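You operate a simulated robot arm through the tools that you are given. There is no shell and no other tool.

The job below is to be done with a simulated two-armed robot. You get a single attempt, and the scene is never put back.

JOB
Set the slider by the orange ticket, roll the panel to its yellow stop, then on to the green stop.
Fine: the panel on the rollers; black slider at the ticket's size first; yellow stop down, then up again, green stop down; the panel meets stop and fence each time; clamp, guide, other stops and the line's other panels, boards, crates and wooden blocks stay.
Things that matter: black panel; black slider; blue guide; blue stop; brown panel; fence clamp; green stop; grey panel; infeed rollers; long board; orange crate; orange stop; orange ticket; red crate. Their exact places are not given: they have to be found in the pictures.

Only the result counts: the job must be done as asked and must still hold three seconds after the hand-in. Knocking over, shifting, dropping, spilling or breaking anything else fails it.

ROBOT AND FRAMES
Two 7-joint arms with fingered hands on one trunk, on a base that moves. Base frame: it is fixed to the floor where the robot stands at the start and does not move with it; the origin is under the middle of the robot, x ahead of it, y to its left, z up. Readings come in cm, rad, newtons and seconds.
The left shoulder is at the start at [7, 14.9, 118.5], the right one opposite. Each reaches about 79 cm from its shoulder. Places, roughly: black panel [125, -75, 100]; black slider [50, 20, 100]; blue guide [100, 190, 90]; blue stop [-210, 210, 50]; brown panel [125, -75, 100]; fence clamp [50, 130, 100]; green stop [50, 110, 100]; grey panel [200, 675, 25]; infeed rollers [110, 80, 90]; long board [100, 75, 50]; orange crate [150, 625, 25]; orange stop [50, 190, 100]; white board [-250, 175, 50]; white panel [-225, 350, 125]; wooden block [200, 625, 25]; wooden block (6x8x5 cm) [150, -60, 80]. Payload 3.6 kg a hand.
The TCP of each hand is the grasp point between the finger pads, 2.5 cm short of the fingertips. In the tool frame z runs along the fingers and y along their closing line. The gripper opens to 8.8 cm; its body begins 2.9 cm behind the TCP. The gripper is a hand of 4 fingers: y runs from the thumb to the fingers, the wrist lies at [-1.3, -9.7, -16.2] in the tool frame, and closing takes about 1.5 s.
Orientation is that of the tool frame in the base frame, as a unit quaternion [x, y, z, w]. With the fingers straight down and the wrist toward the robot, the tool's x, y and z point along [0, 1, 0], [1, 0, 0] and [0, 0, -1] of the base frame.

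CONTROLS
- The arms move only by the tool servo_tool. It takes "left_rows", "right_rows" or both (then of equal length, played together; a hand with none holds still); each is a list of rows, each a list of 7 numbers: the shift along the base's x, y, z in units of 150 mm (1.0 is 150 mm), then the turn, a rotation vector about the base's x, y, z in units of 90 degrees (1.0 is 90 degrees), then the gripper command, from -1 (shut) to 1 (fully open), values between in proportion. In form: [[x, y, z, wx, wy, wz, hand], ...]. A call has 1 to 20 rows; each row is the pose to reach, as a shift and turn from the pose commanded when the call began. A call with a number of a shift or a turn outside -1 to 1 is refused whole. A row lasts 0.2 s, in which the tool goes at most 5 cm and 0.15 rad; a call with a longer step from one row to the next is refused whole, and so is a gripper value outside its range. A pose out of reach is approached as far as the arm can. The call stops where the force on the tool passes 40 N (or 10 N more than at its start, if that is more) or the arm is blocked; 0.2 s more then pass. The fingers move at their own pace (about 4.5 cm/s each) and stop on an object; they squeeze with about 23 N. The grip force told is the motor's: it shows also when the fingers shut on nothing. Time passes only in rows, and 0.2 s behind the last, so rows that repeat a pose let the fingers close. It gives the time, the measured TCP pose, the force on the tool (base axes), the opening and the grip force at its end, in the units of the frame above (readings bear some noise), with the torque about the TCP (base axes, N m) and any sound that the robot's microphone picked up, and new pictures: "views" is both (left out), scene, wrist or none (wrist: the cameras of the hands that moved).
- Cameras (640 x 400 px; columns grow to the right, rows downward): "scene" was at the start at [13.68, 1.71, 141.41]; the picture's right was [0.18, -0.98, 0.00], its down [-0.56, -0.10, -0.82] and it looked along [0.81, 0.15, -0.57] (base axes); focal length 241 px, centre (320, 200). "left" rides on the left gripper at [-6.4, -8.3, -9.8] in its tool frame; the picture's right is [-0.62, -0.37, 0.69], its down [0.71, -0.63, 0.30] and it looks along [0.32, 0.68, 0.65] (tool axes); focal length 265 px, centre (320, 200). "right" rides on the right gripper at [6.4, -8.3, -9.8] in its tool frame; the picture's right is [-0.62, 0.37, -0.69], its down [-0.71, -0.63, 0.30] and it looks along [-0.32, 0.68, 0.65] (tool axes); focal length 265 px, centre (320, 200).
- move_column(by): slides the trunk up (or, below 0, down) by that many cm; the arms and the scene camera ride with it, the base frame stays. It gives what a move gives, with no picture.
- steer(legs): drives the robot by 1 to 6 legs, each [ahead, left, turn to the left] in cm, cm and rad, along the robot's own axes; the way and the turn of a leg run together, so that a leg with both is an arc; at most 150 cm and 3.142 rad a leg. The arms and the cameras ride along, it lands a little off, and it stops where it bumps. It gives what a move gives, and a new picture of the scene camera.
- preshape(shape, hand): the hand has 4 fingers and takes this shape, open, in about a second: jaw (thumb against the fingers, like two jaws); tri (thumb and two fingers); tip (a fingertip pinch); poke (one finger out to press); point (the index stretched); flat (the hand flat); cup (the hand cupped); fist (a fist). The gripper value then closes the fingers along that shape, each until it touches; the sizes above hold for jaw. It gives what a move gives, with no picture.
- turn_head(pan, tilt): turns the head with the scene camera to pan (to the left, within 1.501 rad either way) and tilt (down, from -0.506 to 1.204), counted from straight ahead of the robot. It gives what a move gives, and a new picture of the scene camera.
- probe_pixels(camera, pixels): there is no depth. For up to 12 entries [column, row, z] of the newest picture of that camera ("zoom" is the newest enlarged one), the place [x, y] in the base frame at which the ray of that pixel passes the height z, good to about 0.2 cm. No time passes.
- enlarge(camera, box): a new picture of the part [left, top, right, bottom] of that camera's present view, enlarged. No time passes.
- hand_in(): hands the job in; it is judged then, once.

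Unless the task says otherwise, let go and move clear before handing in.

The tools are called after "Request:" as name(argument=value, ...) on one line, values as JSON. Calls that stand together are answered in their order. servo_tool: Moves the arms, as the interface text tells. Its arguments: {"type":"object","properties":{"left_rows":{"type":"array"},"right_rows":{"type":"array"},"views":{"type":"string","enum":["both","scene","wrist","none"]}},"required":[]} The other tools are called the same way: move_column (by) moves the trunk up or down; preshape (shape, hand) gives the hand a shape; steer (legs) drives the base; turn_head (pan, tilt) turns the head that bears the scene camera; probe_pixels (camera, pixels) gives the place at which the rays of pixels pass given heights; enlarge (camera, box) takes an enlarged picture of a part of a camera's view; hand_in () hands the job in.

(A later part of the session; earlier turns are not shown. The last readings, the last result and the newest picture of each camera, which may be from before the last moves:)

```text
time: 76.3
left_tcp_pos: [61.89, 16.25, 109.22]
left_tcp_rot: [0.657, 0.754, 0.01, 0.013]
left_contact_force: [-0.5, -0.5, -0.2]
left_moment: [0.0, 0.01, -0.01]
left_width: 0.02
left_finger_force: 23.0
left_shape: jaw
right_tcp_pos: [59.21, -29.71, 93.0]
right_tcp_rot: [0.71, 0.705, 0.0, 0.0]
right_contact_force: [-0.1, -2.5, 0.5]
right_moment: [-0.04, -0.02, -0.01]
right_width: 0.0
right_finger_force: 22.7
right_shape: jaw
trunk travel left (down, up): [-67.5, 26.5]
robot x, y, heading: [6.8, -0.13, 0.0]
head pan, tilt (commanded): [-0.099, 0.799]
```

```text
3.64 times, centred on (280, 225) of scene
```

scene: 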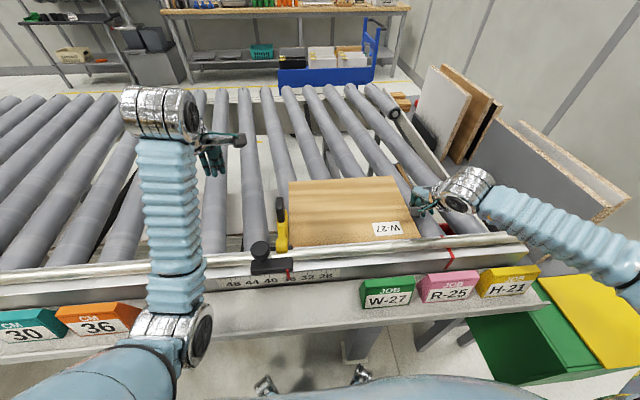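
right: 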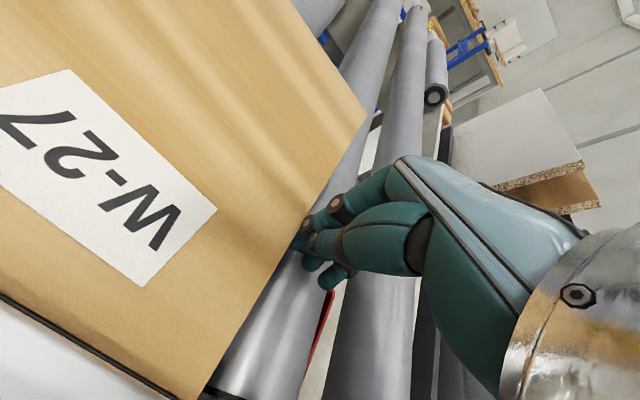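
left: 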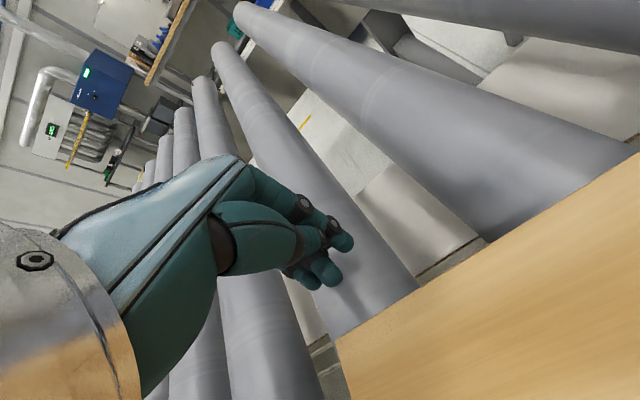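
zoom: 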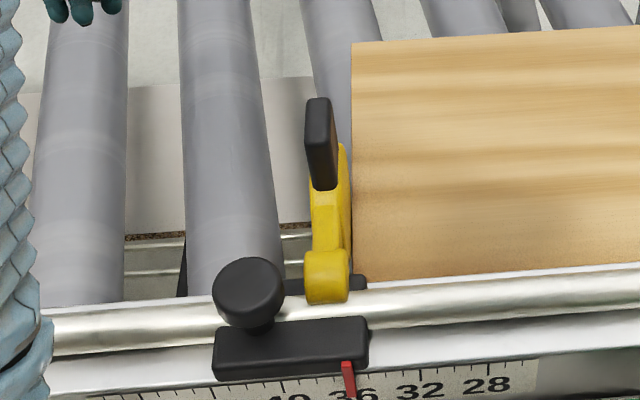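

The slider is still at 36.0, the panel is on the stop (right hand reads -2.5 N), and nothing shifted. I'll back the right hand off and check the fence line at the trailing corner.

Request:
servo_tool(right_rows=[[0, -0.05, 0, 0, 0, 0, -1], [0, -0.15, 0, 0, 0, 0, -1], [0, -0.25, 0.05, 0, 0, 0, -1], [0, -0.35, 0.2, 0, 0, 0, -1], [0, -0.4, 0.4, 0, 0, 0, -1], [0, -0.4, 0.5, 0, 0, 0, -1]], views="both")

Request:
enlarge(camera="right", box=[0, 240, 200, 400])

Request:
enlarge(camera="scene", box=[250, 180, 330, 270])

```text
time: 77.8
left_tcp_pos: [61.88, 16.29, 109.24]
left_tcp_rot: [0.657, 0.754, 0.01, 0.013]
left_contact_force: [0.9, -0.5, 0.3]
left_moment: [0.04, 0.02, 0.01]
left_width: 0.0
left_finger_force: 23.4
left_shape: jaw
right_tcp_pos: [59.21, -35.71, 100.45]
right_tcp_rot: [0.709, 0.705, -0.001, -0.001]
right_contact_force: [0.0, 0.2, 0.1]
right_moment: [0.03, 0.02, 0.03]
right_width: 0.02
right_finger_force: 23.3
right_shape: jaw
trunk travel left (down, up): [-67.5, 26.5]
robot x, y, heading: [7.29, 0.05, 0.004]
head pan, tilt (commanded): [-0.099, 0.799]
```

scene: 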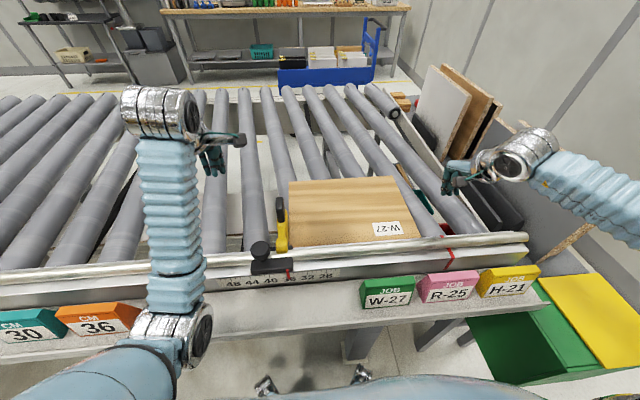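
right: 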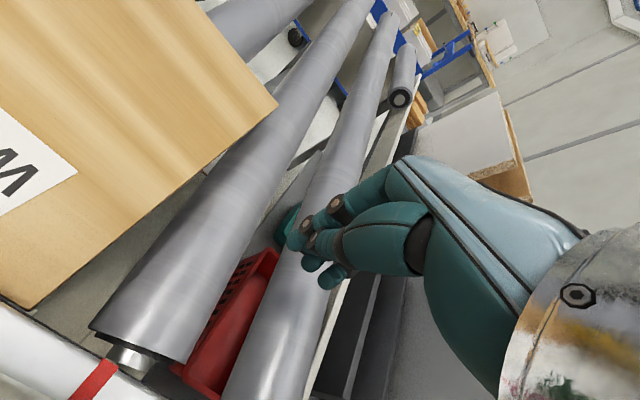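

```text
2.50 times, centred on (100, 320) of right
```

zoom: 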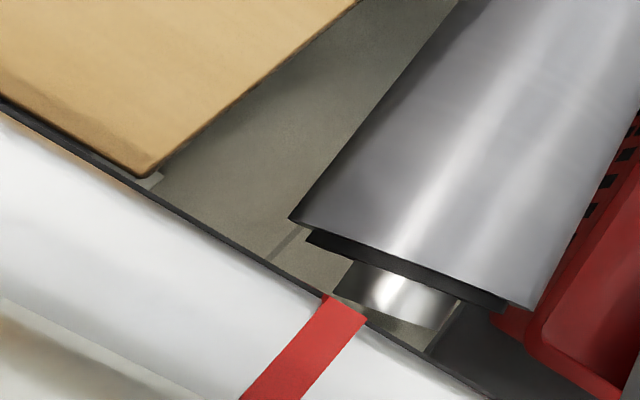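

```text
4.44 times, centred on (290, 225) of scene
```

zoom: 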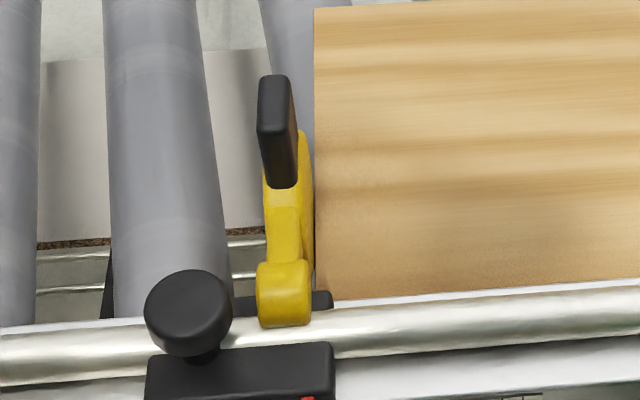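

The dark fence edge runs along and past the panel with the same width, so the panel touches it at the corner; the stop contact looks good too. Now I'll locate the handle top to raise the yellow stop again.

Request:
probe_pixels(camera="scene", pixels=[[280, 198, 104], [280, 198, 106], [280, 198, 108], [281, 221, 100], [281, 221, 102], [281, 221, 98]])

Request:
enlarge(camera="left", box=[320, 0, 640, 400])

```text
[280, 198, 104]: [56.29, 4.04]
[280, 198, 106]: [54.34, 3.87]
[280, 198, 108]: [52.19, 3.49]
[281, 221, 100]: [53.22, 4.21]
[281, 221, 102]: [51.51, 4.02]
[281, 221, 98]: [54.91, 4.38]
```

```text
1.00 times, centred on (480, 200) of left (not enlarged: the box is as wide or as high as the picture)
```

zoom: 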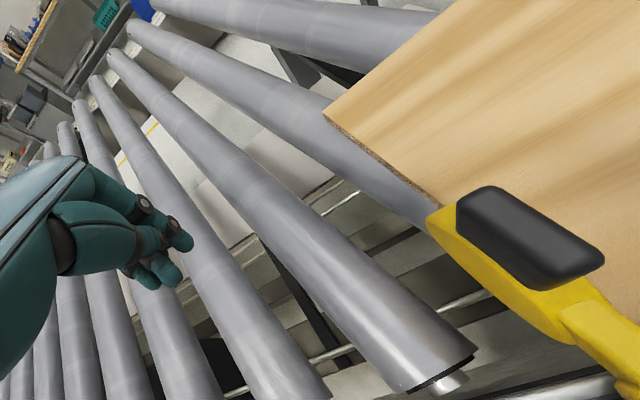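

I'll probe both handle ends in this left view to fix where the free end is.

Request:
probe_pixels(camera="zoom", pixels=[[595, 262, 102], [595, 262, 104], [595, 262, 106], [595, 262, 108], [480, 195, 98], [480, 195, 100], [480, 195, 102], [480, 195, 104], [480, 195, 106]])

```text
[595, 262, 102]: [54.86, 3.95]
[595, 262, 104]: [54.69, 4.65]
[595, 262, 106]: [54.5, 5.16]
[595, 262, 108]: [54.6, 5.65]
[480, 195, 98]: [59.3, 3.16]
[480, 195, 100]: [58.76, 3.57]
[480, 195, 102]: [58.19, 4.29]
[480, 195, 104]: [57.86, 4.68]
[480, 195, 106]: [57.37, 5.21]
```

The handle occupies about x 54.5–58.5, y 3.5–5.5, up to z≈105. I'll bring the left hand to its far side, straightening its yaw as it goes.

Request:
servo_tool(left_rows=[[0.05, -0.1, 0.03, 0, 0, -0.03, -1], [0.1, -0.3, 0.05, 0, 0, -0.06, -1], [0.12, -0.5, 0.05, 0, 0, -0.088, -1], [0.12, -0.7, 0.05, 0, 0, -0.088, -1], [0.12, -0.8, 0.05, 0, 0, -0.088, -1], [0.12, -0.8, -0.1, 0, 0, -0.088, -1], [0.12, -0.8, -0.25, 0, 0, -0.088, -1], [0.12, -0.8, -0.36, 0, 0, -0.088, -1], [0.12, -0.8, -0.38, 0, 0, -0.088, -1]], views="both")

Request:
enlarge(camera="scene", box=[230, 150, 350, 280])

```text
time: 79.8
left_tcp_pos: [64.47, 5.65, 104.13]
left_tcp_rot: [0.699, 0.714, 0.022, 0.015]
left_contact_force: [0.0, 0.0, -0.3]
left_moment: [0.02, -0.01, 0.0]
left_width: 0.01
left_finger_force: 23.4
left_shape: jaw
right_tcp_pos: [59.18, -35.64, 100.45]
right_tcp_rot: [0.709, 0.705, 0.001, 0.0]
right_contact_force: [-1.2, -0.6, 0.3]
right_moment: [-0.02, 0.0, -0.03]
right_width: 0.0
right_finger_force: 23.1
right_shape: jaw
trunk travel left (down, up): [-67.5, 26.5]
robot x, y, heading: [7.65, -0.2, 0.005]
head pan, tilt (commanded): [-0.099, 0.799]
```

scene: 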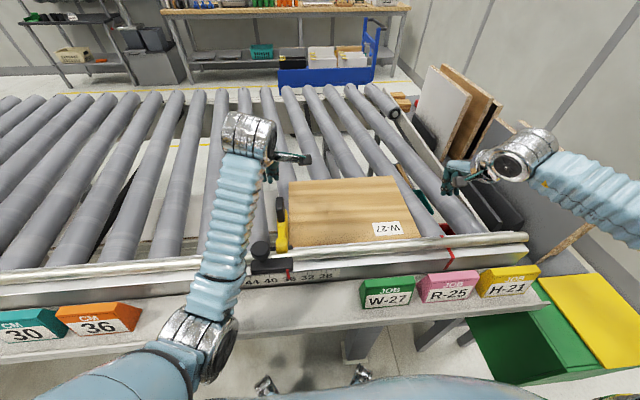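
left: 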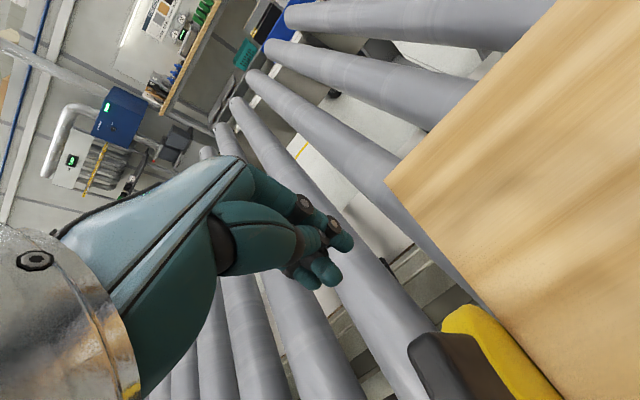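

```text
3.08 times, centred on (290, 215) of scene
```

zoom: 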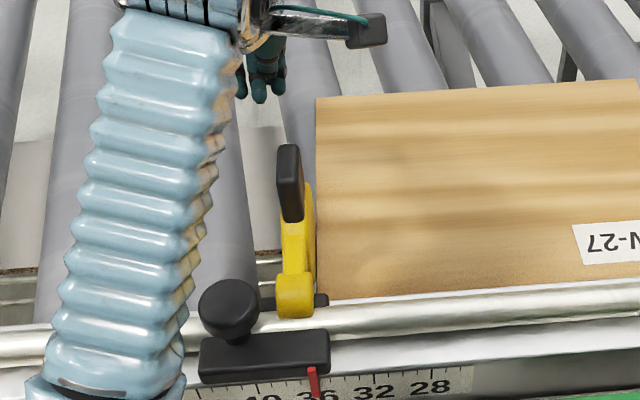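

The left hand settled about 1.3 cm off target and its elbow hangs low near the shelf (200,340), so I'll withdraw it upward and back rather than force it. I'll then use the right hand for this flip.

Request:
servo_tool(left_rows=[[0.0, 0.05, 0.2, 0, 0, 0, -1], [0.0, 0.1, 0.4, 0, 0, 0, -1], [-0.1, 0.25, 0.6, 0, 0, 0, -1], [-0.3, 0.4, 0.8, 0, 0, 0, -1], [-0.5, 0.55, 0.9, 0, 0, 0, -1], [-0.7, 0.7, 1.0, 0, 0, 0, -1], [-0.85, 0.85, 1.0, 0, 0, 0, -1], [-1.0, 1.0, 1.0, 0, 0, 0, -1]], views="scene")

```text
time: 80.8
left_tcp_pos: [61.81, 18.27, 112.8]
left_tcp_rot: [0.65, 0.755, 0.073, -0.05]
left_contact_force: [0.3, 0.0, 0.3]
left_moment: [-0.01, -0.03, -0.02]
left_width: 0.0
left_finger_force: 22.9
left_shape: jaw
left hand out of reach, approached as far as the arm can: row 4, 5
right_tcp_pos: [59.18, -35.56, 100.5]
right_tcp_rot: [0.709, 0.705, -0.001, 0.001]
right_contact_force: [-0.5, 0.0, 0.2]
right_moment: [0.0, 0.05, 0.0]
right_width: 0.02
right_finger_force: 22.8
right_shape: jaw
trunk travel left (down, up): [-67.5, 26.5]
robot x, y, heading: [6.98, 0.23, -0.0]
head pan, tilt (commanded): [-0.099, 0.799]
stopped in row 5 (left hand): the arm was blocked; the commanded pose is now the measured one
```

scene: 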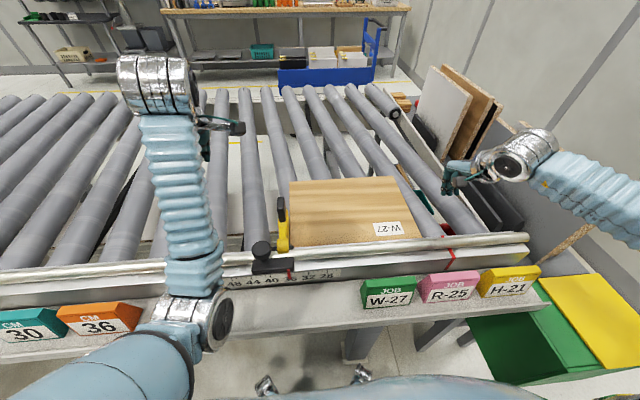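

The left arm is blocked again even though its hand is free, so something limits the elbow. I'll look at it directly.

Request:
turn_head(pan=0.5, tilt=1.0)

```text
time: 81.8
left_tcp_pos: [61.74, 18.15, 112.78]
left_tcp_rot: [0.651, 0.754, 0.074, -0.051]
left_contact_force: [-0.6, 0.8, -0.7]
left_moment: [0.01, 0.01, 0.01]
left_width: 0.0
left_finger_force: 23.2
left_shape: jaw
right_tcp_pos: [59.2, -35.72, 100.54]
right_tcp_rot: [0.71, 0.704, 0.0, 0.0]
right_contact_force: [-0.5, -0.8, -0.2]
right_moment: [0.03, -0.01, 0.03]
right_width: 0.02
right_finger_force: 22.9
right_shape: jaw
trunk travel left (down, up): [-67.5, 26.5]
robot x, y, heading: [7.3, -0.14, 0.002]
head pan, tilt (commanded): [0.499, 1.0]
```

scene: 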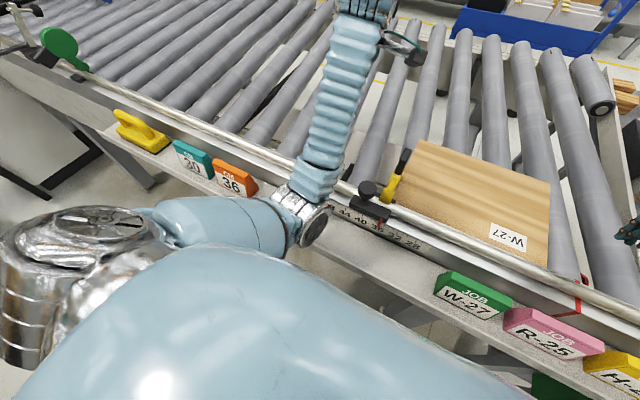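

The left elbow sits low, close to the shelf by the orange ticket (240,190). Raising the trunk lifts both arms clear safely, since both hands are free.

Request:
move_column(by=12)

Request:
turn_head(pan=0.5, tilt=1.0)

```text
time: 83.3
left_tcp_pos: [61.7, 18.07, 124.67]
left_tcp_rot: [0.651, 0.754, 0.073, -0.052]
left_contact_force: [-0.3, 0.0, -0.3]
left_moment: [0.01, -0.01, -0.01]
left_width: 0.0
left_finger_force: 23.3
left_shape: jaw
right_tcp_pos: [59.26, -35.66, 112.33]
right_tcp_rot: [0.71, 0.705, 0.0, 0.0]
right_contact_force: [0.1, -0.4, -0.5]
right_moment: [0.01, 0.01, 0.0]
right_width: 0.0
right_finger_force: 22.7
right_shape: jaw
trunk travel left (down, up): [-79.5, 14.5]
robot x, y, heading: [7.1, -0.17, -0.001]
head pan, tilt (commanded): [0.499, 1.0]
```

```text
time: 83.9
left_tcp_pos: [61.63, 17.97, 124.62]
left_tcp_rot: [0.651, 0.754, 0.072, -0.052]
left_contact_force: [0.9, -0.2, 0.6]
left_moment: [0.02, -0.05, -0.01]
left_width: 0.0
left_finger_force: 22.9
left_shape: jaw
right_tcp_pos: [59.16, -35.72, 112.51]
right_tcp_rot: [0.71, 0.704, 0.0, -0.001]
right_contact_force: [0.1, 0.4, 0.5]
right_moment: [0.0, 0.0, 0.04]
right_width: 0.0
right_finger_force: 22.7
right_shape: jaw
trunk travel left (down, up): [-79.5, 14.5]
robot x, y, heading: [7.34, -0.04, 0.001]
head pan, tilt (commanded): [0.499, 1.0]
```

scene: 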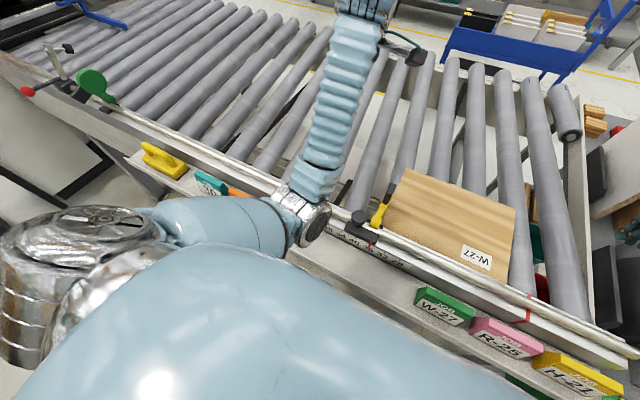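

The trunk is up and the left arm is now well above the shelf. I'll bring the left hand back to a relaxed pose and straighten its wrist.

Request:
servo_tool(left_rows=[[-0.1, 0.05, 0.0, -0.028, 0.005, -0.024, -1], [-0.25, 0.15, 0.0, -0.056, 0.009, -0.048, -1], [-0.4, 0.25, 0.0, -0.084, 0.014, -0.072, -1], [-0.55, 0.4, 0.0, -0.112, 0.018, -0.095, -1], [-0.7, 0.55, 0.0, -0.112, 0.018, -0.095, -1], [-0.85, 0.7, 0.0, -0.112, 0.018, -0.095, -1], [-1.0, 0.8, 0.0, -0.112, 0.018, -0.095, -1], [-1.0, 0.85, 0.0, -0.112, 0.018, -0.095, -1]], views="scene")

```text
time: 84.5
left_tcp_pos: [58.16, 27.07, 125.1]
left_tcp_rot: [0.622, 0.771, 0.103, -0.089]
left_contact_force: [0.1, -0.2, -0.9]
left_moment: [-0.01, -0.03, 0.01]
left_width: 0.0
left_finger_force: 22.5
left_shape: jaw
right_tcp_pos: [59.22, -35.49, 112.59]
right_tcp_rot: [0.709, 0.706, -0.001, 0.0]
right_contact_force: [0.9, 0.7, 0.1]
right_moment: [-0.04, 0.0, -0.03]
right_width: 0.0
right_finger_force: 22.5
right_shape: jaw
trunk travel left (down, up): [-79.5, 14.5]
robot x, y, heading: [7.7, -0.62, -0.001]
head pan, tilt (commanded): [0.499, 1.0]
stopped in row 2 (left hand): the arm was blocked; the commanded pose is now the measured one
```

scene: 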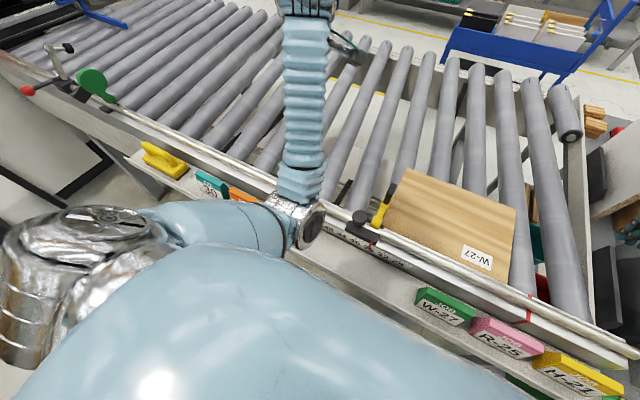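

The left wrist seems to be at its bend limit because the elbow folded downward. I'll tilt the fingers forward to relieve the wrist, staying high above everything.

Request:
servo_tool(left_rows=[[0.0, 0.0, 0.0, 0, -0.08, 0, -1], [0.0, 0.0, 0.0, 0, -0.16, 0, -1], [0.0, 0.0, 0.0, 0, -0.24, 0, -1], [0.0, 0.0, 0.0, 0, -0.32, 0, -1], [0.0, 0.0, 0.0, 0, -0.4, 0, -1]], views="scene")

```text
time: 85.7
left_tcp_pos: [58.07, 28.37, 126.2]
left_tcp_rot: [0.552, 0.755, 0.326, 0.137]
left_contact_force: [-0.6, 0.6, -0.9]
left_moment: [0.01, 0.01, -0.03]
left_width: 0.01
left_finger_force: 22.9
left_shape: jaw
right_tcp_pos: [59.01, -35.54, 112.57]
right_tcp_rot: [0.709, 0.705, -0.001, 0.001]
right_contact_force: [-0.1, 1.1, 0.0]
right_moment: [-0.01, 0.02, 0.02]
right_width: 0.0
right_finger_force: 22.6
right_shape: jaw
trunk travel left (down, up): [-79.5, 14.5]
robot x, y, heading: [7.2, -0.06, 0.003]
head pan, tilt (commanded): [0.499, 1.0]
```

scene: 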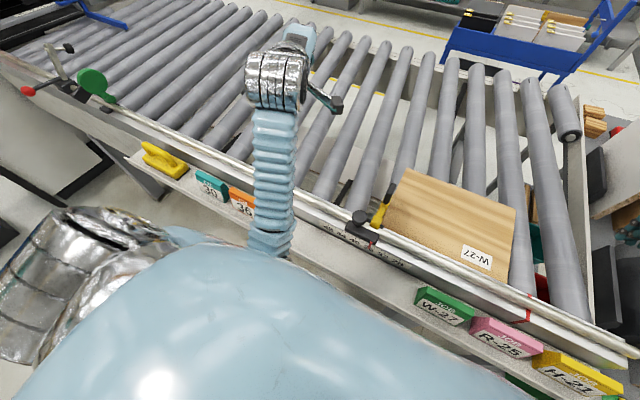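

The wrist is freed. I'll pull the left hand back and outward so the elbow can go out to the side.

Request:
servo_tool(left_rows=[[-0.1, 0.1, 0.0, 0, 0, 0, -1], [-0.25, 0.2, 0.0, 0, 0, 0, -1], [-0.4, 0.35, 0.0, 0, 0, 0, -1], [-0.55, 0.5, 0.0, 0, 0, 0, -1], [-0.7, 0.65, 0.0, 0, 0, 0, -1], [-0.8, 0.8, 0.0, 0, 0, 0, -1]], views="both")

```text
time: 87.1
left_tcp_pos: [50.41, 41.89, 125.46]
left_tcp_rot: [0.561, 0.76, 0.29, 0.152]
left_contact_force: [0.3, 0.1, 0.3]
left_moment: [-0.02, 0.01, -0.02]
left_width: 0.0
left_finger_force: 23.0
left_shape: jaw
left hand out of reach, approached as far as the arm can: row 2, 3, 4, 5, 6
right_tcp_pos: [59.18, -35.62, 112.49]
right_tcp_rot: [0.71, 0.704, 0.0, 0.0]
right_contact_force: [-0.5, 0.0, 0.9]
right_moment: [-0.02, -0.02, 0.01]
right_width: 0.0
right_finger_force: 22.6
right_shape: jaw
trunk travel left (down, up): [-79.5, 14.5]
robot x, y, heading: [7.22, -0.02, 0.003]
head pan, tilt (commanded): [0.499, 1.0]
```

scene: 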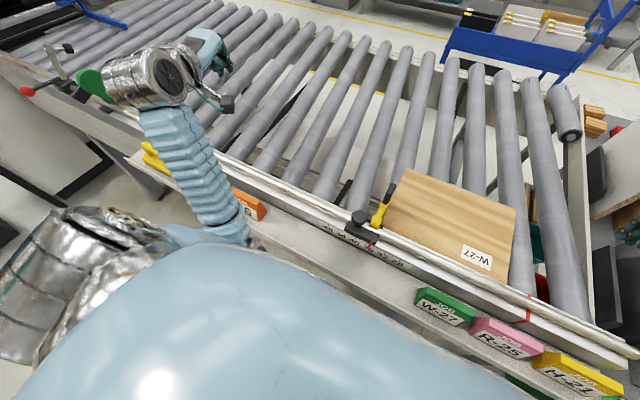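
left: 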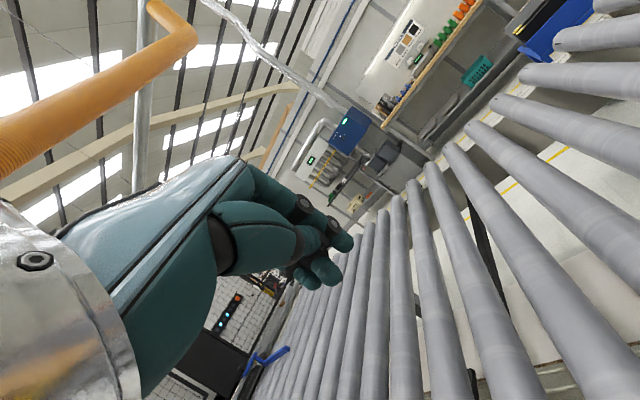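

The left arm is parked forward-left and high, clear of the table. I'll look along the line to the left to judge the clamp, the green stop and what the robot will pass.

Request:
turn_head(pan=1.0, tilt=0.55)

Request:
enlarge(camera="scene", box=[160, 60, 400, 210])

```text
time: 88.0
left_tcp_pos: [50.41, 41.9, 125.53]
left_tcp_rot: [0.562, 0.76, 0.29, 0.152]
left_contact_force: [-0.1, 0.0, -0.1]
left_moment: [0.0, -0.02, -0.03]
left_width: 0.0
left_finger_force: 23.0
left_shape: jaw
right_tcp_pos: [59.21, -35.63, 112.46]
right_tcp_rot: [0.71, 0.705, 0.0, 0.0]
right_contact_force: [0.1, -0.3, 0.3]
right_moment: [0.01, -0.02, 0.0]
right_width: 0.02
right_finger_force: 22.7
right_shape: jaw
trunk travel left (down, up): [-79.5, 14.5]
robot x, y, heading: [7.23, 0.05, -0.001]
head pan, tilt (commanded): [1.0, 0.55]
```

scene: 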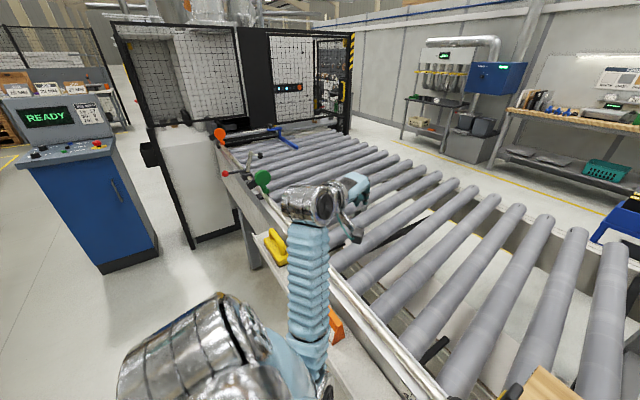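

```text
2.67 times, centred on (280, 135) of scene
```

zoom: 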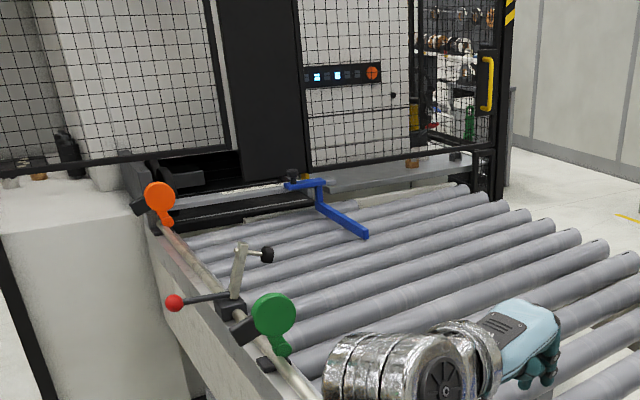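

I'll probe where the machine cabinet, mesh post, console and the stops stand.

Request:
probe_pixels(camera="scene", pixels=[[191, 248, 0], [150, 160, 100], [110, 272, 0], [158, 245, 0], [243, 238, 0], [262, 178, 104], [262, 178, 108], [250, 155, 110], [253, 268, 0], [222, 172, 100]])

Request:
turn_head(pan=1.3, tilt=0.7)

```text
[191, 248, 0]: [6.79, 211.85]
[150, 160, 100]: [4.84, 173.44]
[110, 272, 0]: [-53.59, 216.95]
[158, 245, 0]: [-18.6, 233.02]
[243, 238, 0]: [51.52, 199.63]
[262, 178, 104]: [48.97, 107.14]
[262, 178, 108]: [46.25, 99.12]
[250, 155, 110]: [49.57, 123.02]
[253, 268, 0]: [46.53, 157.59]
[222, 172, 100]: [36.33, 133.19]
```

```text
time: 88.8
left_tcp_pos: [50.39, 41.98, 125.57]
left_tcp_rot: [0.561, 0.76, 0.291, 0.152]
left_contact_force: [0.2, -0.1, -0.1]
left_moment: [0.01, 0.0, 0.02]
left_width: 0.0
left_finger_force: 22.7
left_shape: jaw
right_tcp_pos: [59.17, -35.68, 112.54]
right_tcp_rot: [0.709, 0.705, -0.001, 0.0]
right_contact_force: [0.4, 0.0, -0.2]
right_moment: [0.02, -0.04, 0.01]
right_width: 0.0
right_finger_force: 22.9
right_shape: jaw
trunk travel left (down, up): [-79.5, 14.5]
robot x, y, heading: [7.11, -0.0, -0.0]
head pan, tilt (commanded): [1.3, 0.7]
```

scene: 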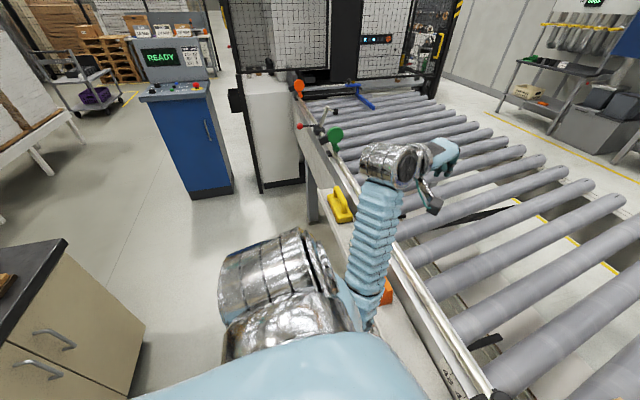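

I'll also check the beige drawer unit's position relative to the robot's path.

Request:
probe_pixels(camera="scene", pixels=[[145, 345, 0], [132, 398, 0], [68, 240, 90], [0, 335, 90], [228, 190, 0], [330, 190, 104], [300, 125, 100], [310, 222, 0]])

```text
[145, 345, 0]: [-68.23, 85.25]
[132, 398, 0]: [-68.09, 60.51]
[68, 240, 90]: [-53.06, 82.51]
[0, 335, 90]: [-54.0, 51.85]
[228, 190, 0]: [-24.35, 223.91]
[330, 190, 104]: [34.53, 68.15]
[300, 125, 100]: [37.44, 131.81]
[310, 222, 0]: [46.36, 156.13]
```

The way left is clear: the drawer unit is at x<-54 and the mesh post at y≈212. Now I'll bring the right hand over to the far side of the yellow handle, staying high.

Request:
servo_tool(right_rows=[[0.05, 0.2, 0.0, 0, 0, 0, -1], [0.1, 0.45, 0.0, 0, 0, 0, -1], [0.15, 0.7, 0.0, 0, 0, 0, -1], [0.2, 0.95, 0.0, 0, 0, 0, -1], [0.25, 1.0, 0.0, 0, 0, 0, -1]], views="none")

Request:
servo_tool(right_rows=[[0.03, 0.25, 0.0, 0, 0, 0, -1], [0.05, 0.5, 0.0, 0, 0, 0, -1], [0.08, 0.75, 0.0, 0, 0, 0, -1], [0.1, 1.0, 0.0, 0, 0, 0, -1]], views="none")

Request:
turn_head(pan=0.0, tilt=0.95)

```text
time: 90.0
left_tcp_pos: [50.43, 41.94, 125.63]
left_tcp_rot: [0.562, 0.76, 0.29, 0.152]
left_contact_force: [0.2, 0.0, -0.5]
left_moment: [-0.01, -0.02, -0.02]
left_width: 0.01
left_finger_force: 23.2
left_shape: jaw
right_tcp_pos: [63.14, -20.69, 112.49]
right_tcp_rot: [0.709, 0.705, -0.001, 0.0]
right_contact_force: [-1.7, 0.0, 0.2]
right_moment: [0.03, 0.01, -0.01]
right_width: 0.0
right_finger_force: 22.3
right_shape: jaw
trunk travel left (down, up): [-79.5, 14.5]
robot x, y, heading: [7.48, 0.47, -0.005]
head pan, tilt (commanded): [1.3, 0.7]
```

```text
time: 91.0
left_tcp_pos: [50.67, 42.09, 125.31]
left_tcp_rot: [0.561, 0.76, 0.29, 0.153]
left_contact_force: [-0.9, 0.3, 0.1]
left_moment: [-0.03, 0.01, -0.02]
left_width: 0.01
left_finger_force: 22.9
left_shape: jaw
right_tcp_pos: [64.56, -5.5, 112.53]
right_tcp_rot: [0.71, 0.704, -0.003, 0.0]
right_contact_force: [-0.9, 0.0, 0.5]
right_moment: [0.0, -0.01, -0.04]
right_width: 0.02
right_finger_force: 22.6
right_shape: jaw
trunk travel left (down, up): [-79.5, 14.5]
robot x, y, heading: [7.33, -0.05, -0.007]
head pan, tilt (commanded): [1.3, 0.7]
```

```text
time: 92.5
left_tcp_pos: [50.41, 41.81, 125.63]
left_tcp_rot: [0.561, 0.76, 0.291, 0.152]
left_contact_force: [-0.3, 0.4, -0.1]
left_moment: [0.01, 0.0, -0.03]
left_width: 0.0
left_finger_force: 22.9
left_shape: jaw
right_tcp_pos: [64.48, -5.71, 112.43]
right_tcp_rot: [0.71, 0.705, 0.0, -0.001]
right_contact_force: [0.7, -0.3, 0.7]
right_moment: [0.01, 0.0, 0.04]
right_width: 0.0
right_finger_force: 23.4
right_shape: jaw
trunk travel left (down, up): [-79.5, 14.5]
robot x, y, heading: [7.62, -0.37, -0.0]
head pan, tilt (commanded): [0.0, 0.949]
```

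scene: 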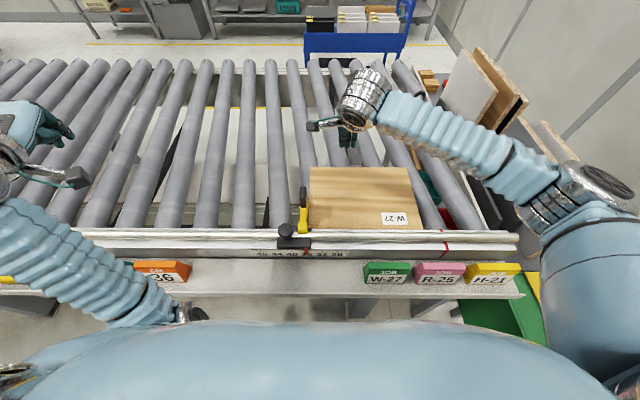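

From this higher view the panel sits squarely at the stop. I'll move the right hand to the handle's far side and zoom in.

Request:
servo_tool(right_rows=[[0.0, 0.2, 0.0, 0, 0, 0, -1], [0.0, 0.4, -0.05, 0, 0, 0, -1], [0.0, 0.6, -0.1, 0, 0, 0, -1], [0.0, 0.65, -0.25, 0, 0, 0, -1], [0.0, 0.65, -0.4, 0, 0, 0, -1], [0.0, 0.65, -0.55, 0, 0, 0, -1], [0.0, 0.65, -0.59, 0, 0, 0, -1]], views="both")

Request:
enlarge(camera="scene", box=[250, 130, 410, 260])

```text
time: 94.1
left_tcp_pos: [50.35, 41.98, 125.51]
left_tcp_rot: [0.561, 0.761, 0.289, 0.152]
left_contact_force: [-0.8, 0.8, 0.1]
left_moment: [0.0, 0.0, -0.04]
left_width: 0.0
left_finger_force: 23.6
left_shape: jaw
right_tcp_pos: [64.53, 4.11, 103.61]
right_tcp_rot: [0.709, 0.706, 0.0, -0.001]
right_contact_force: [-0.3, 0.1, 0.0]
right_moment: [-0.03, -0.02, -0.02]
right_width: 0.02
right_finger_force: 23.1
right_shape: jaw
trunk travel left (down, up): [-79.5, 14.5]
robot x, y, heading: [7.35, 0.2, -0.0]
head pan, tilt (commanded): [0.0, 0.949]
```

scene: 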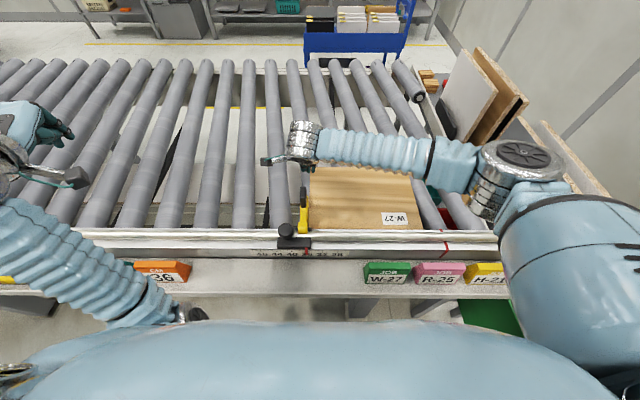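
right: 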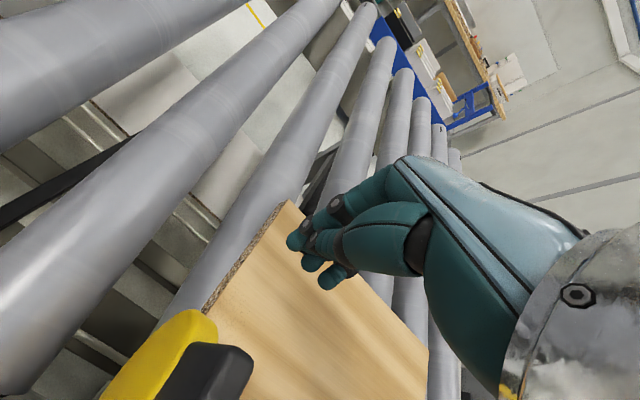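

```text
3.08 times, centred on (330, 195) of scene
```

zoom: 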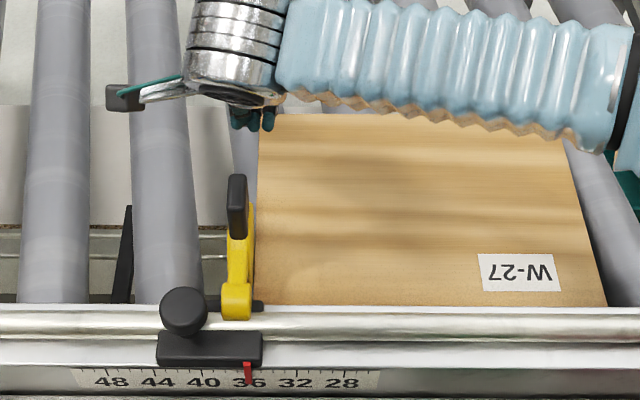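

The fingertips at zoom (253,118) are about 1 cm right of the handle at (237,180). I'll shift left 1 cm, then pull toward me along an upward arc.

Request:
servo_tool(right_rows=[[-0.05, 0.05, 0, 0, 0, 0, -1], [-0.12, 0.07, 0, 0, 0, 0, -1], [-0.19, 0.07, 0, 0, 0, 0, -1], [-0.25, 0.07, 0, 0, 0, 0, -1], [-0.303, 0.07, 0.04, 0, 0, 0, -1], [-0.366, 0.07, 0.08, 0, 0, 0, -1], [-0.433, 0.07, 0.115, 0, 0, 0, -1], [-0.502, 0.07, 0.143, 0, 0, 0, -1], [-0.573, 0.07, 0.166, 0, 0, 0, -1], [-0.647, 0.07, 0.182, 0, 0, 0, -1], [-0.721, 0.07, 0.192, 0, 0, 0, -1], [-0.797, 0.07, 0.195, 0, 0, 0, -1]], views="both")

Request:
enlarge(camera="scene", box=[250, 130, 410, 260])

```text
time: 96.7
left_tcp_pos: [50.49, 42.01, 125.48]
left_tcp_rot: [0.562, 0.76, 0.289, 0.151]
left_contact_force: [0.3, -0.1, 1.3]
left_moment: [0.01, -0.03, -0.01]
left_width: 0.0
left_finger_force: 23.5
left_shape: jaw
right_tcp_pos: [53.05, 5.29, 106.81]
right_tcp_rot: [0.71, 0.704, 0.006, 0.004]
right_contact_force: [21.7, 3.5, 20.0]
right_moment: [-0.17, -1.57, 0.47]
right_width: 0.0
right_finger_force: 23.1
right_shape: jaw
trunk travel left (down, up): [-79.5, 14.5]
robot x, y, heading: [7.25, 0.04, 0.003]
head pan, tilt (commanded): [0.0, 0.949]
```

scene: 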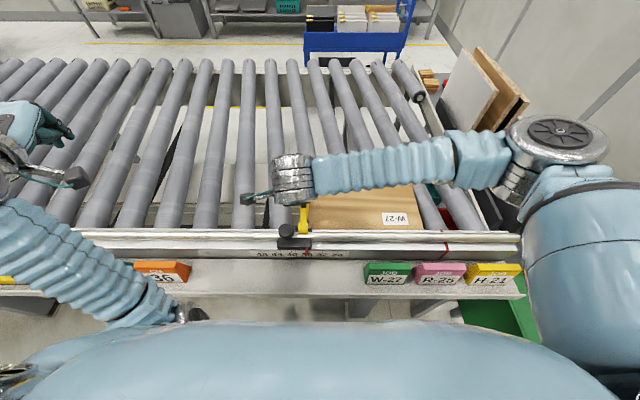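
right: 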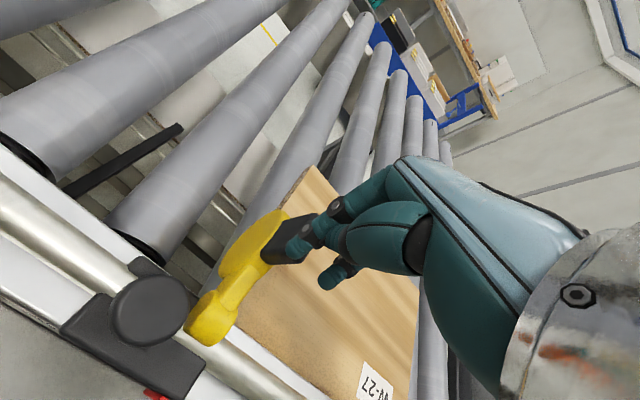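

```text
3.08 times, centred on (330, 195) of scene
```

zoom: 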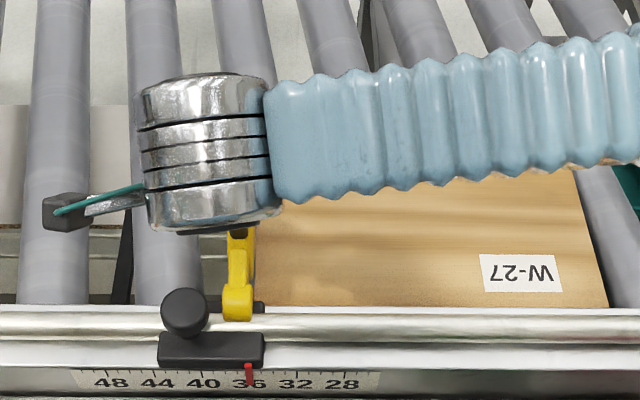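

The right hand has engaged the handle, with 22 N toward me and 20 N up on the tool. I'll zoom in to see how far the handle has turned.

Request:
enlarge(camera="right", box=[100, 150, 420, 400])

Request:
enlarge(camera="left", box=[320, 150, 640, 400])

```text
1.60 times, centred on (260, 275) of right
```

zoom: 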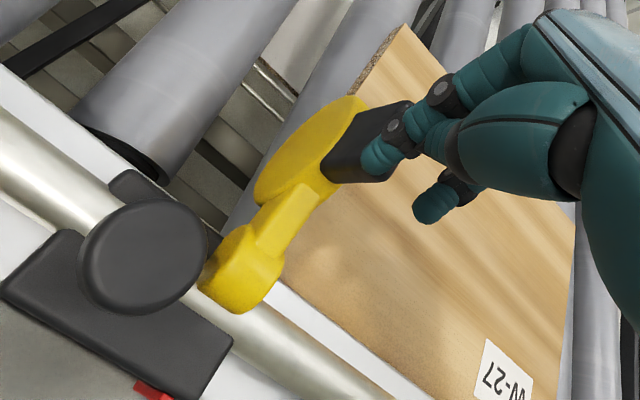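

```text
1.60 times, centred on (480, 275) of left
```

zoom: 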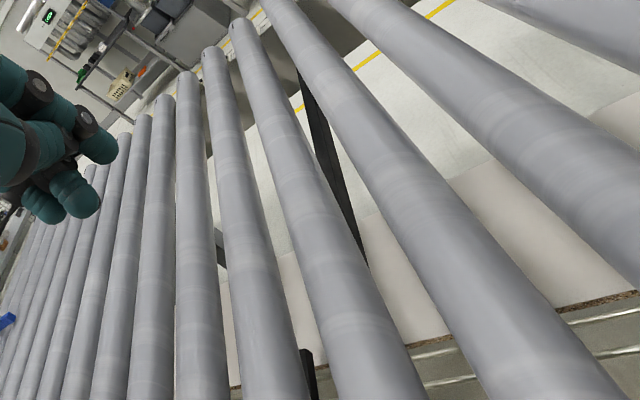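

The finger is on the handle and it seems partly turned. I'll raise a little to relieve the upward load, then keep pulling.

Request:
servo_tool(right_rows=[[0.0, 0.0, 0.04, 0, 0, 0, -1], [-0.03, 0.0, 0.07, 0, 0, 0, -1], [-0.07, 0.0, 0.08, 0, 0, 0, -1], [-0.12, 0.0, 0.08, 0, 0, 0, -1], [-0.17, 0.0, 0.08, 0, 0, 0, -1], [-0.22, 0.0, 0.08, 0, 0, 0, -1], [-0.27, 0.0, 0.07, 0, 0, 0, -1], [-0.32, 0.0, 0.06, 0, 0, 0, -1], [-0.37, 0.0, 0.05, 0, 0, 0, -1]], views="both")

Request:
enlarge(camera="right", box=[100, 150, 420, 400])

```text
time: 98.7
left_tcp_pos: [50.46, 41.98, 125.58]
left_tcp_rot: [0.561, 0.76, 0.291, 0.152]
left_contact_force: [-1.2, 0.2, -0.3]
left_moment: [-0.02, 0.01, 0.02]
left_width: 0.02
left_finger_force: 22.8
left_shape: jaw
right_tcp_pos: [47.03, 5.28, 107.7]
right_tcp_rot: [0.709, 0.705, 0.006, 0.002]
right_contact_force: [12.6, 2.9, 25.2]
right_moment: [-0.27, -2.09, 0.45]
right_width: 1.19
right_finger_force: 22.9
right_shape: jaw
trunk travel left (down, up): [-79.5, 14.5]
robot x, y, heading: [6.95, -0.01, -0.002]
head pan, tilt (commanded): [0.0, 0.949]
```

scene: 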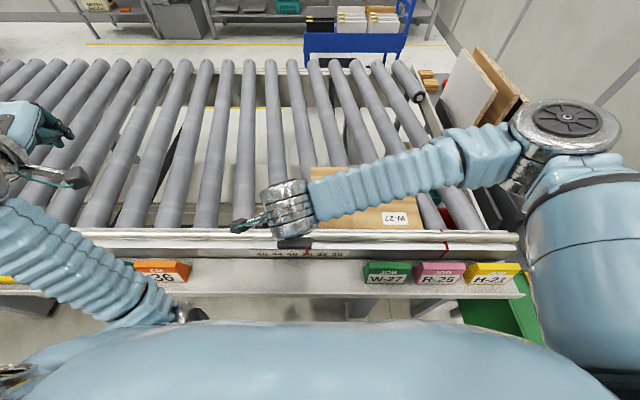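
right: 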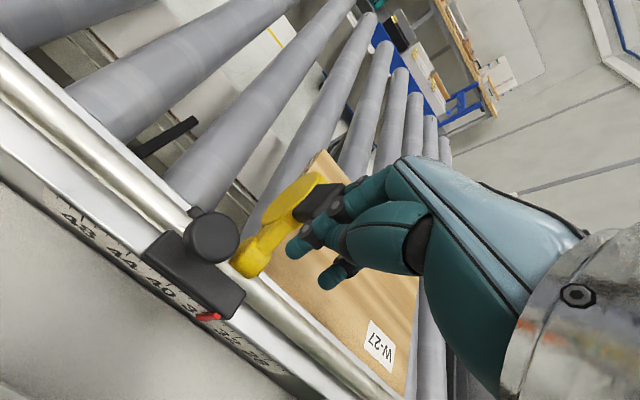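

```text
1.60 times, centred on (260, 275) of right
```

zoom: 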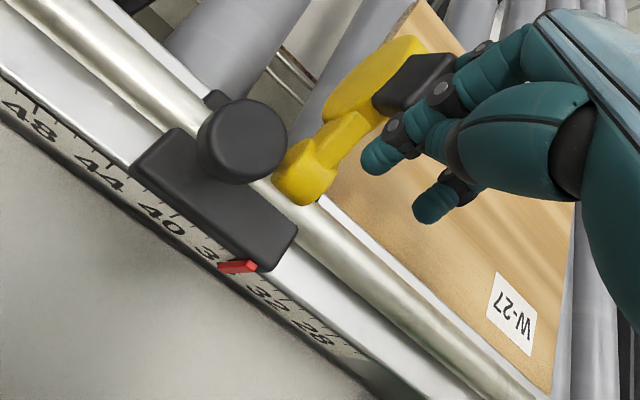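

The fingers were forced open 1.2 cm and the upward force is 25 N, so the tips may be riding on the handle's end. I'll probe where the handle, disc and hub are now.

Request:
probe_pixels(camera="zoom", pixels=[[445, 70, 100], [445, 70, 103], [445, 70, 106], [395, 100, 100], [395, 100, 103], [395, 100, 106], [305, 170, 96], [305, 170, 98], [375, 65, 98], [375, 65, 102], [375, 65, 106], [380, 160, 105]])

Request:
enlarge(camera="right", box=[230, 150, 390, 290])

```text
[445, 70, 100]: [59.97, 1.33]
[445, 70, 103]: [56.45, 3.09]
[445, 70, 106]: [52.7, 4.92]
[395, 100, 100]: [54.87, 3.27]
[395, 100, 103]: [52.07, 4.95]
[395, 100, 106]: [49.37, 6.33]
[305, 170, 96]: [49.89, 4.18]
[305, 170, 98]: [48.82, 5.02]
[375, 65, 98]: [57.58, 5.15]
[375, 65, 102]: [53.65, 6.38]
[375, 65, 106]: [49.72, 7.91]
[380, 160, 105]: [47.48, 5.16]
```

```text
2.86 times, centred on (310, 220) of right
```

zoom: 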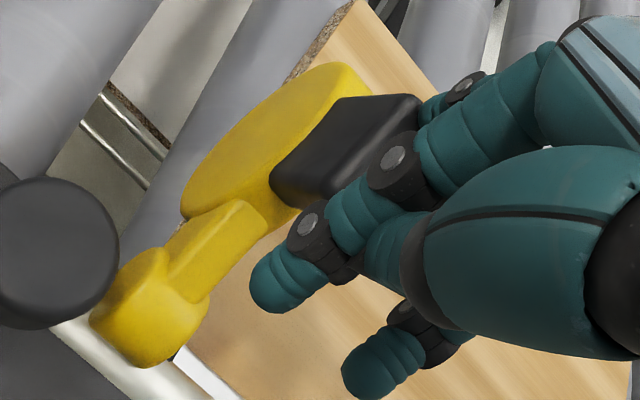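

The handle is still upright at x≈53–57 and is wedged between thumb and fingers; pulling this way mostly presses down on it. I'll open slightly, lift off, and regrip with the closing line along y so the handle can turn inside the pinch.

Request:
servo_tool(right_rows=[[0.0, 0.0, 0.0, 0, 0, 0, -0.3], [0.0, 0.0, 0.0, 0, 0, 0, 0.0], [0.0, 0.0, 0.02, 0, 0, 0, 0.0], [0.0, 0.0, 0.1, 0, 0, 0, 0.0], [0.0, 0.0, 0.25, 0, 0, 0, 0.0], [0.0, 0.0, 0.45, 0, 0, 0, 0.0], [0.0, 0.0, 0.65, 0, 0, 0, 0.0]], views="both")

Request:
enlarge(camera="right", box=[150, 150, 470, 400])

```text
time: 100.3
left_tcp_pos: [50.37, 41.93, 125.53]
left_tcp_rot: [0.56, 0.76, 0.291, 0.152]
left_contact_force: [0.2, 0.0, 0.2]
left_moment: [0.05, 0.02, 0.01]
left_width: 0.0
left_finger_force: 23.0
left_shape: jaw
right_tcp_pos: [46.84, 5.15, 117.1]
right_tcp_rot: [0.709, 0.705, -0.001, -0.001]
right_contact_force: [-0.2, 0.0, 0.4]
right_moment: [0.01, 0.01, 0.03]
right_width: 4.32
right_finger_force: 0.1
right_shape: jaw
trunk travel left (down, up): [-79.5, 14.5]
robot x, y, heading: [6.8, -0.36, -0.001]
head pan, tilt (commanded): [0.0, 0.949]
```

scene: 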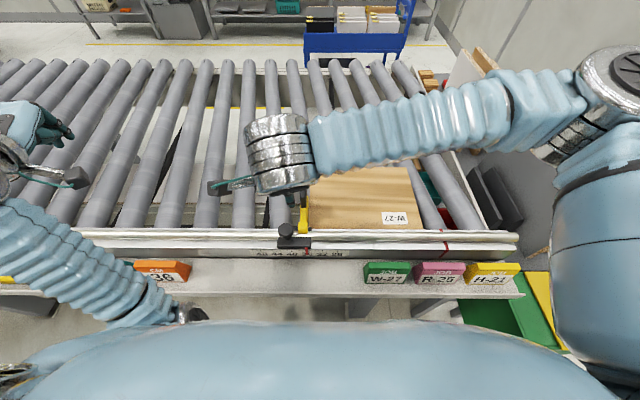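
right: 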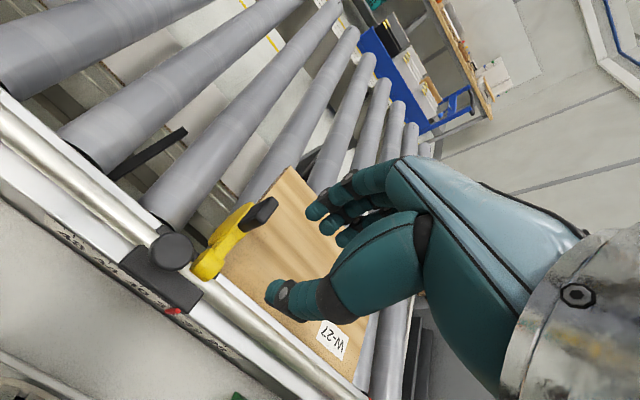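

```text
1.60 times, centred on (310, 275) of right
```

zoom: 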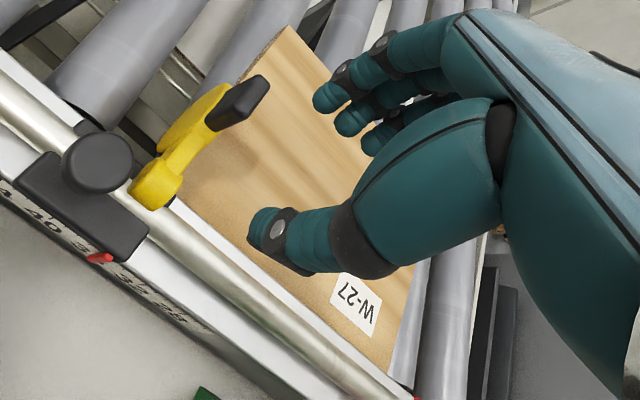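

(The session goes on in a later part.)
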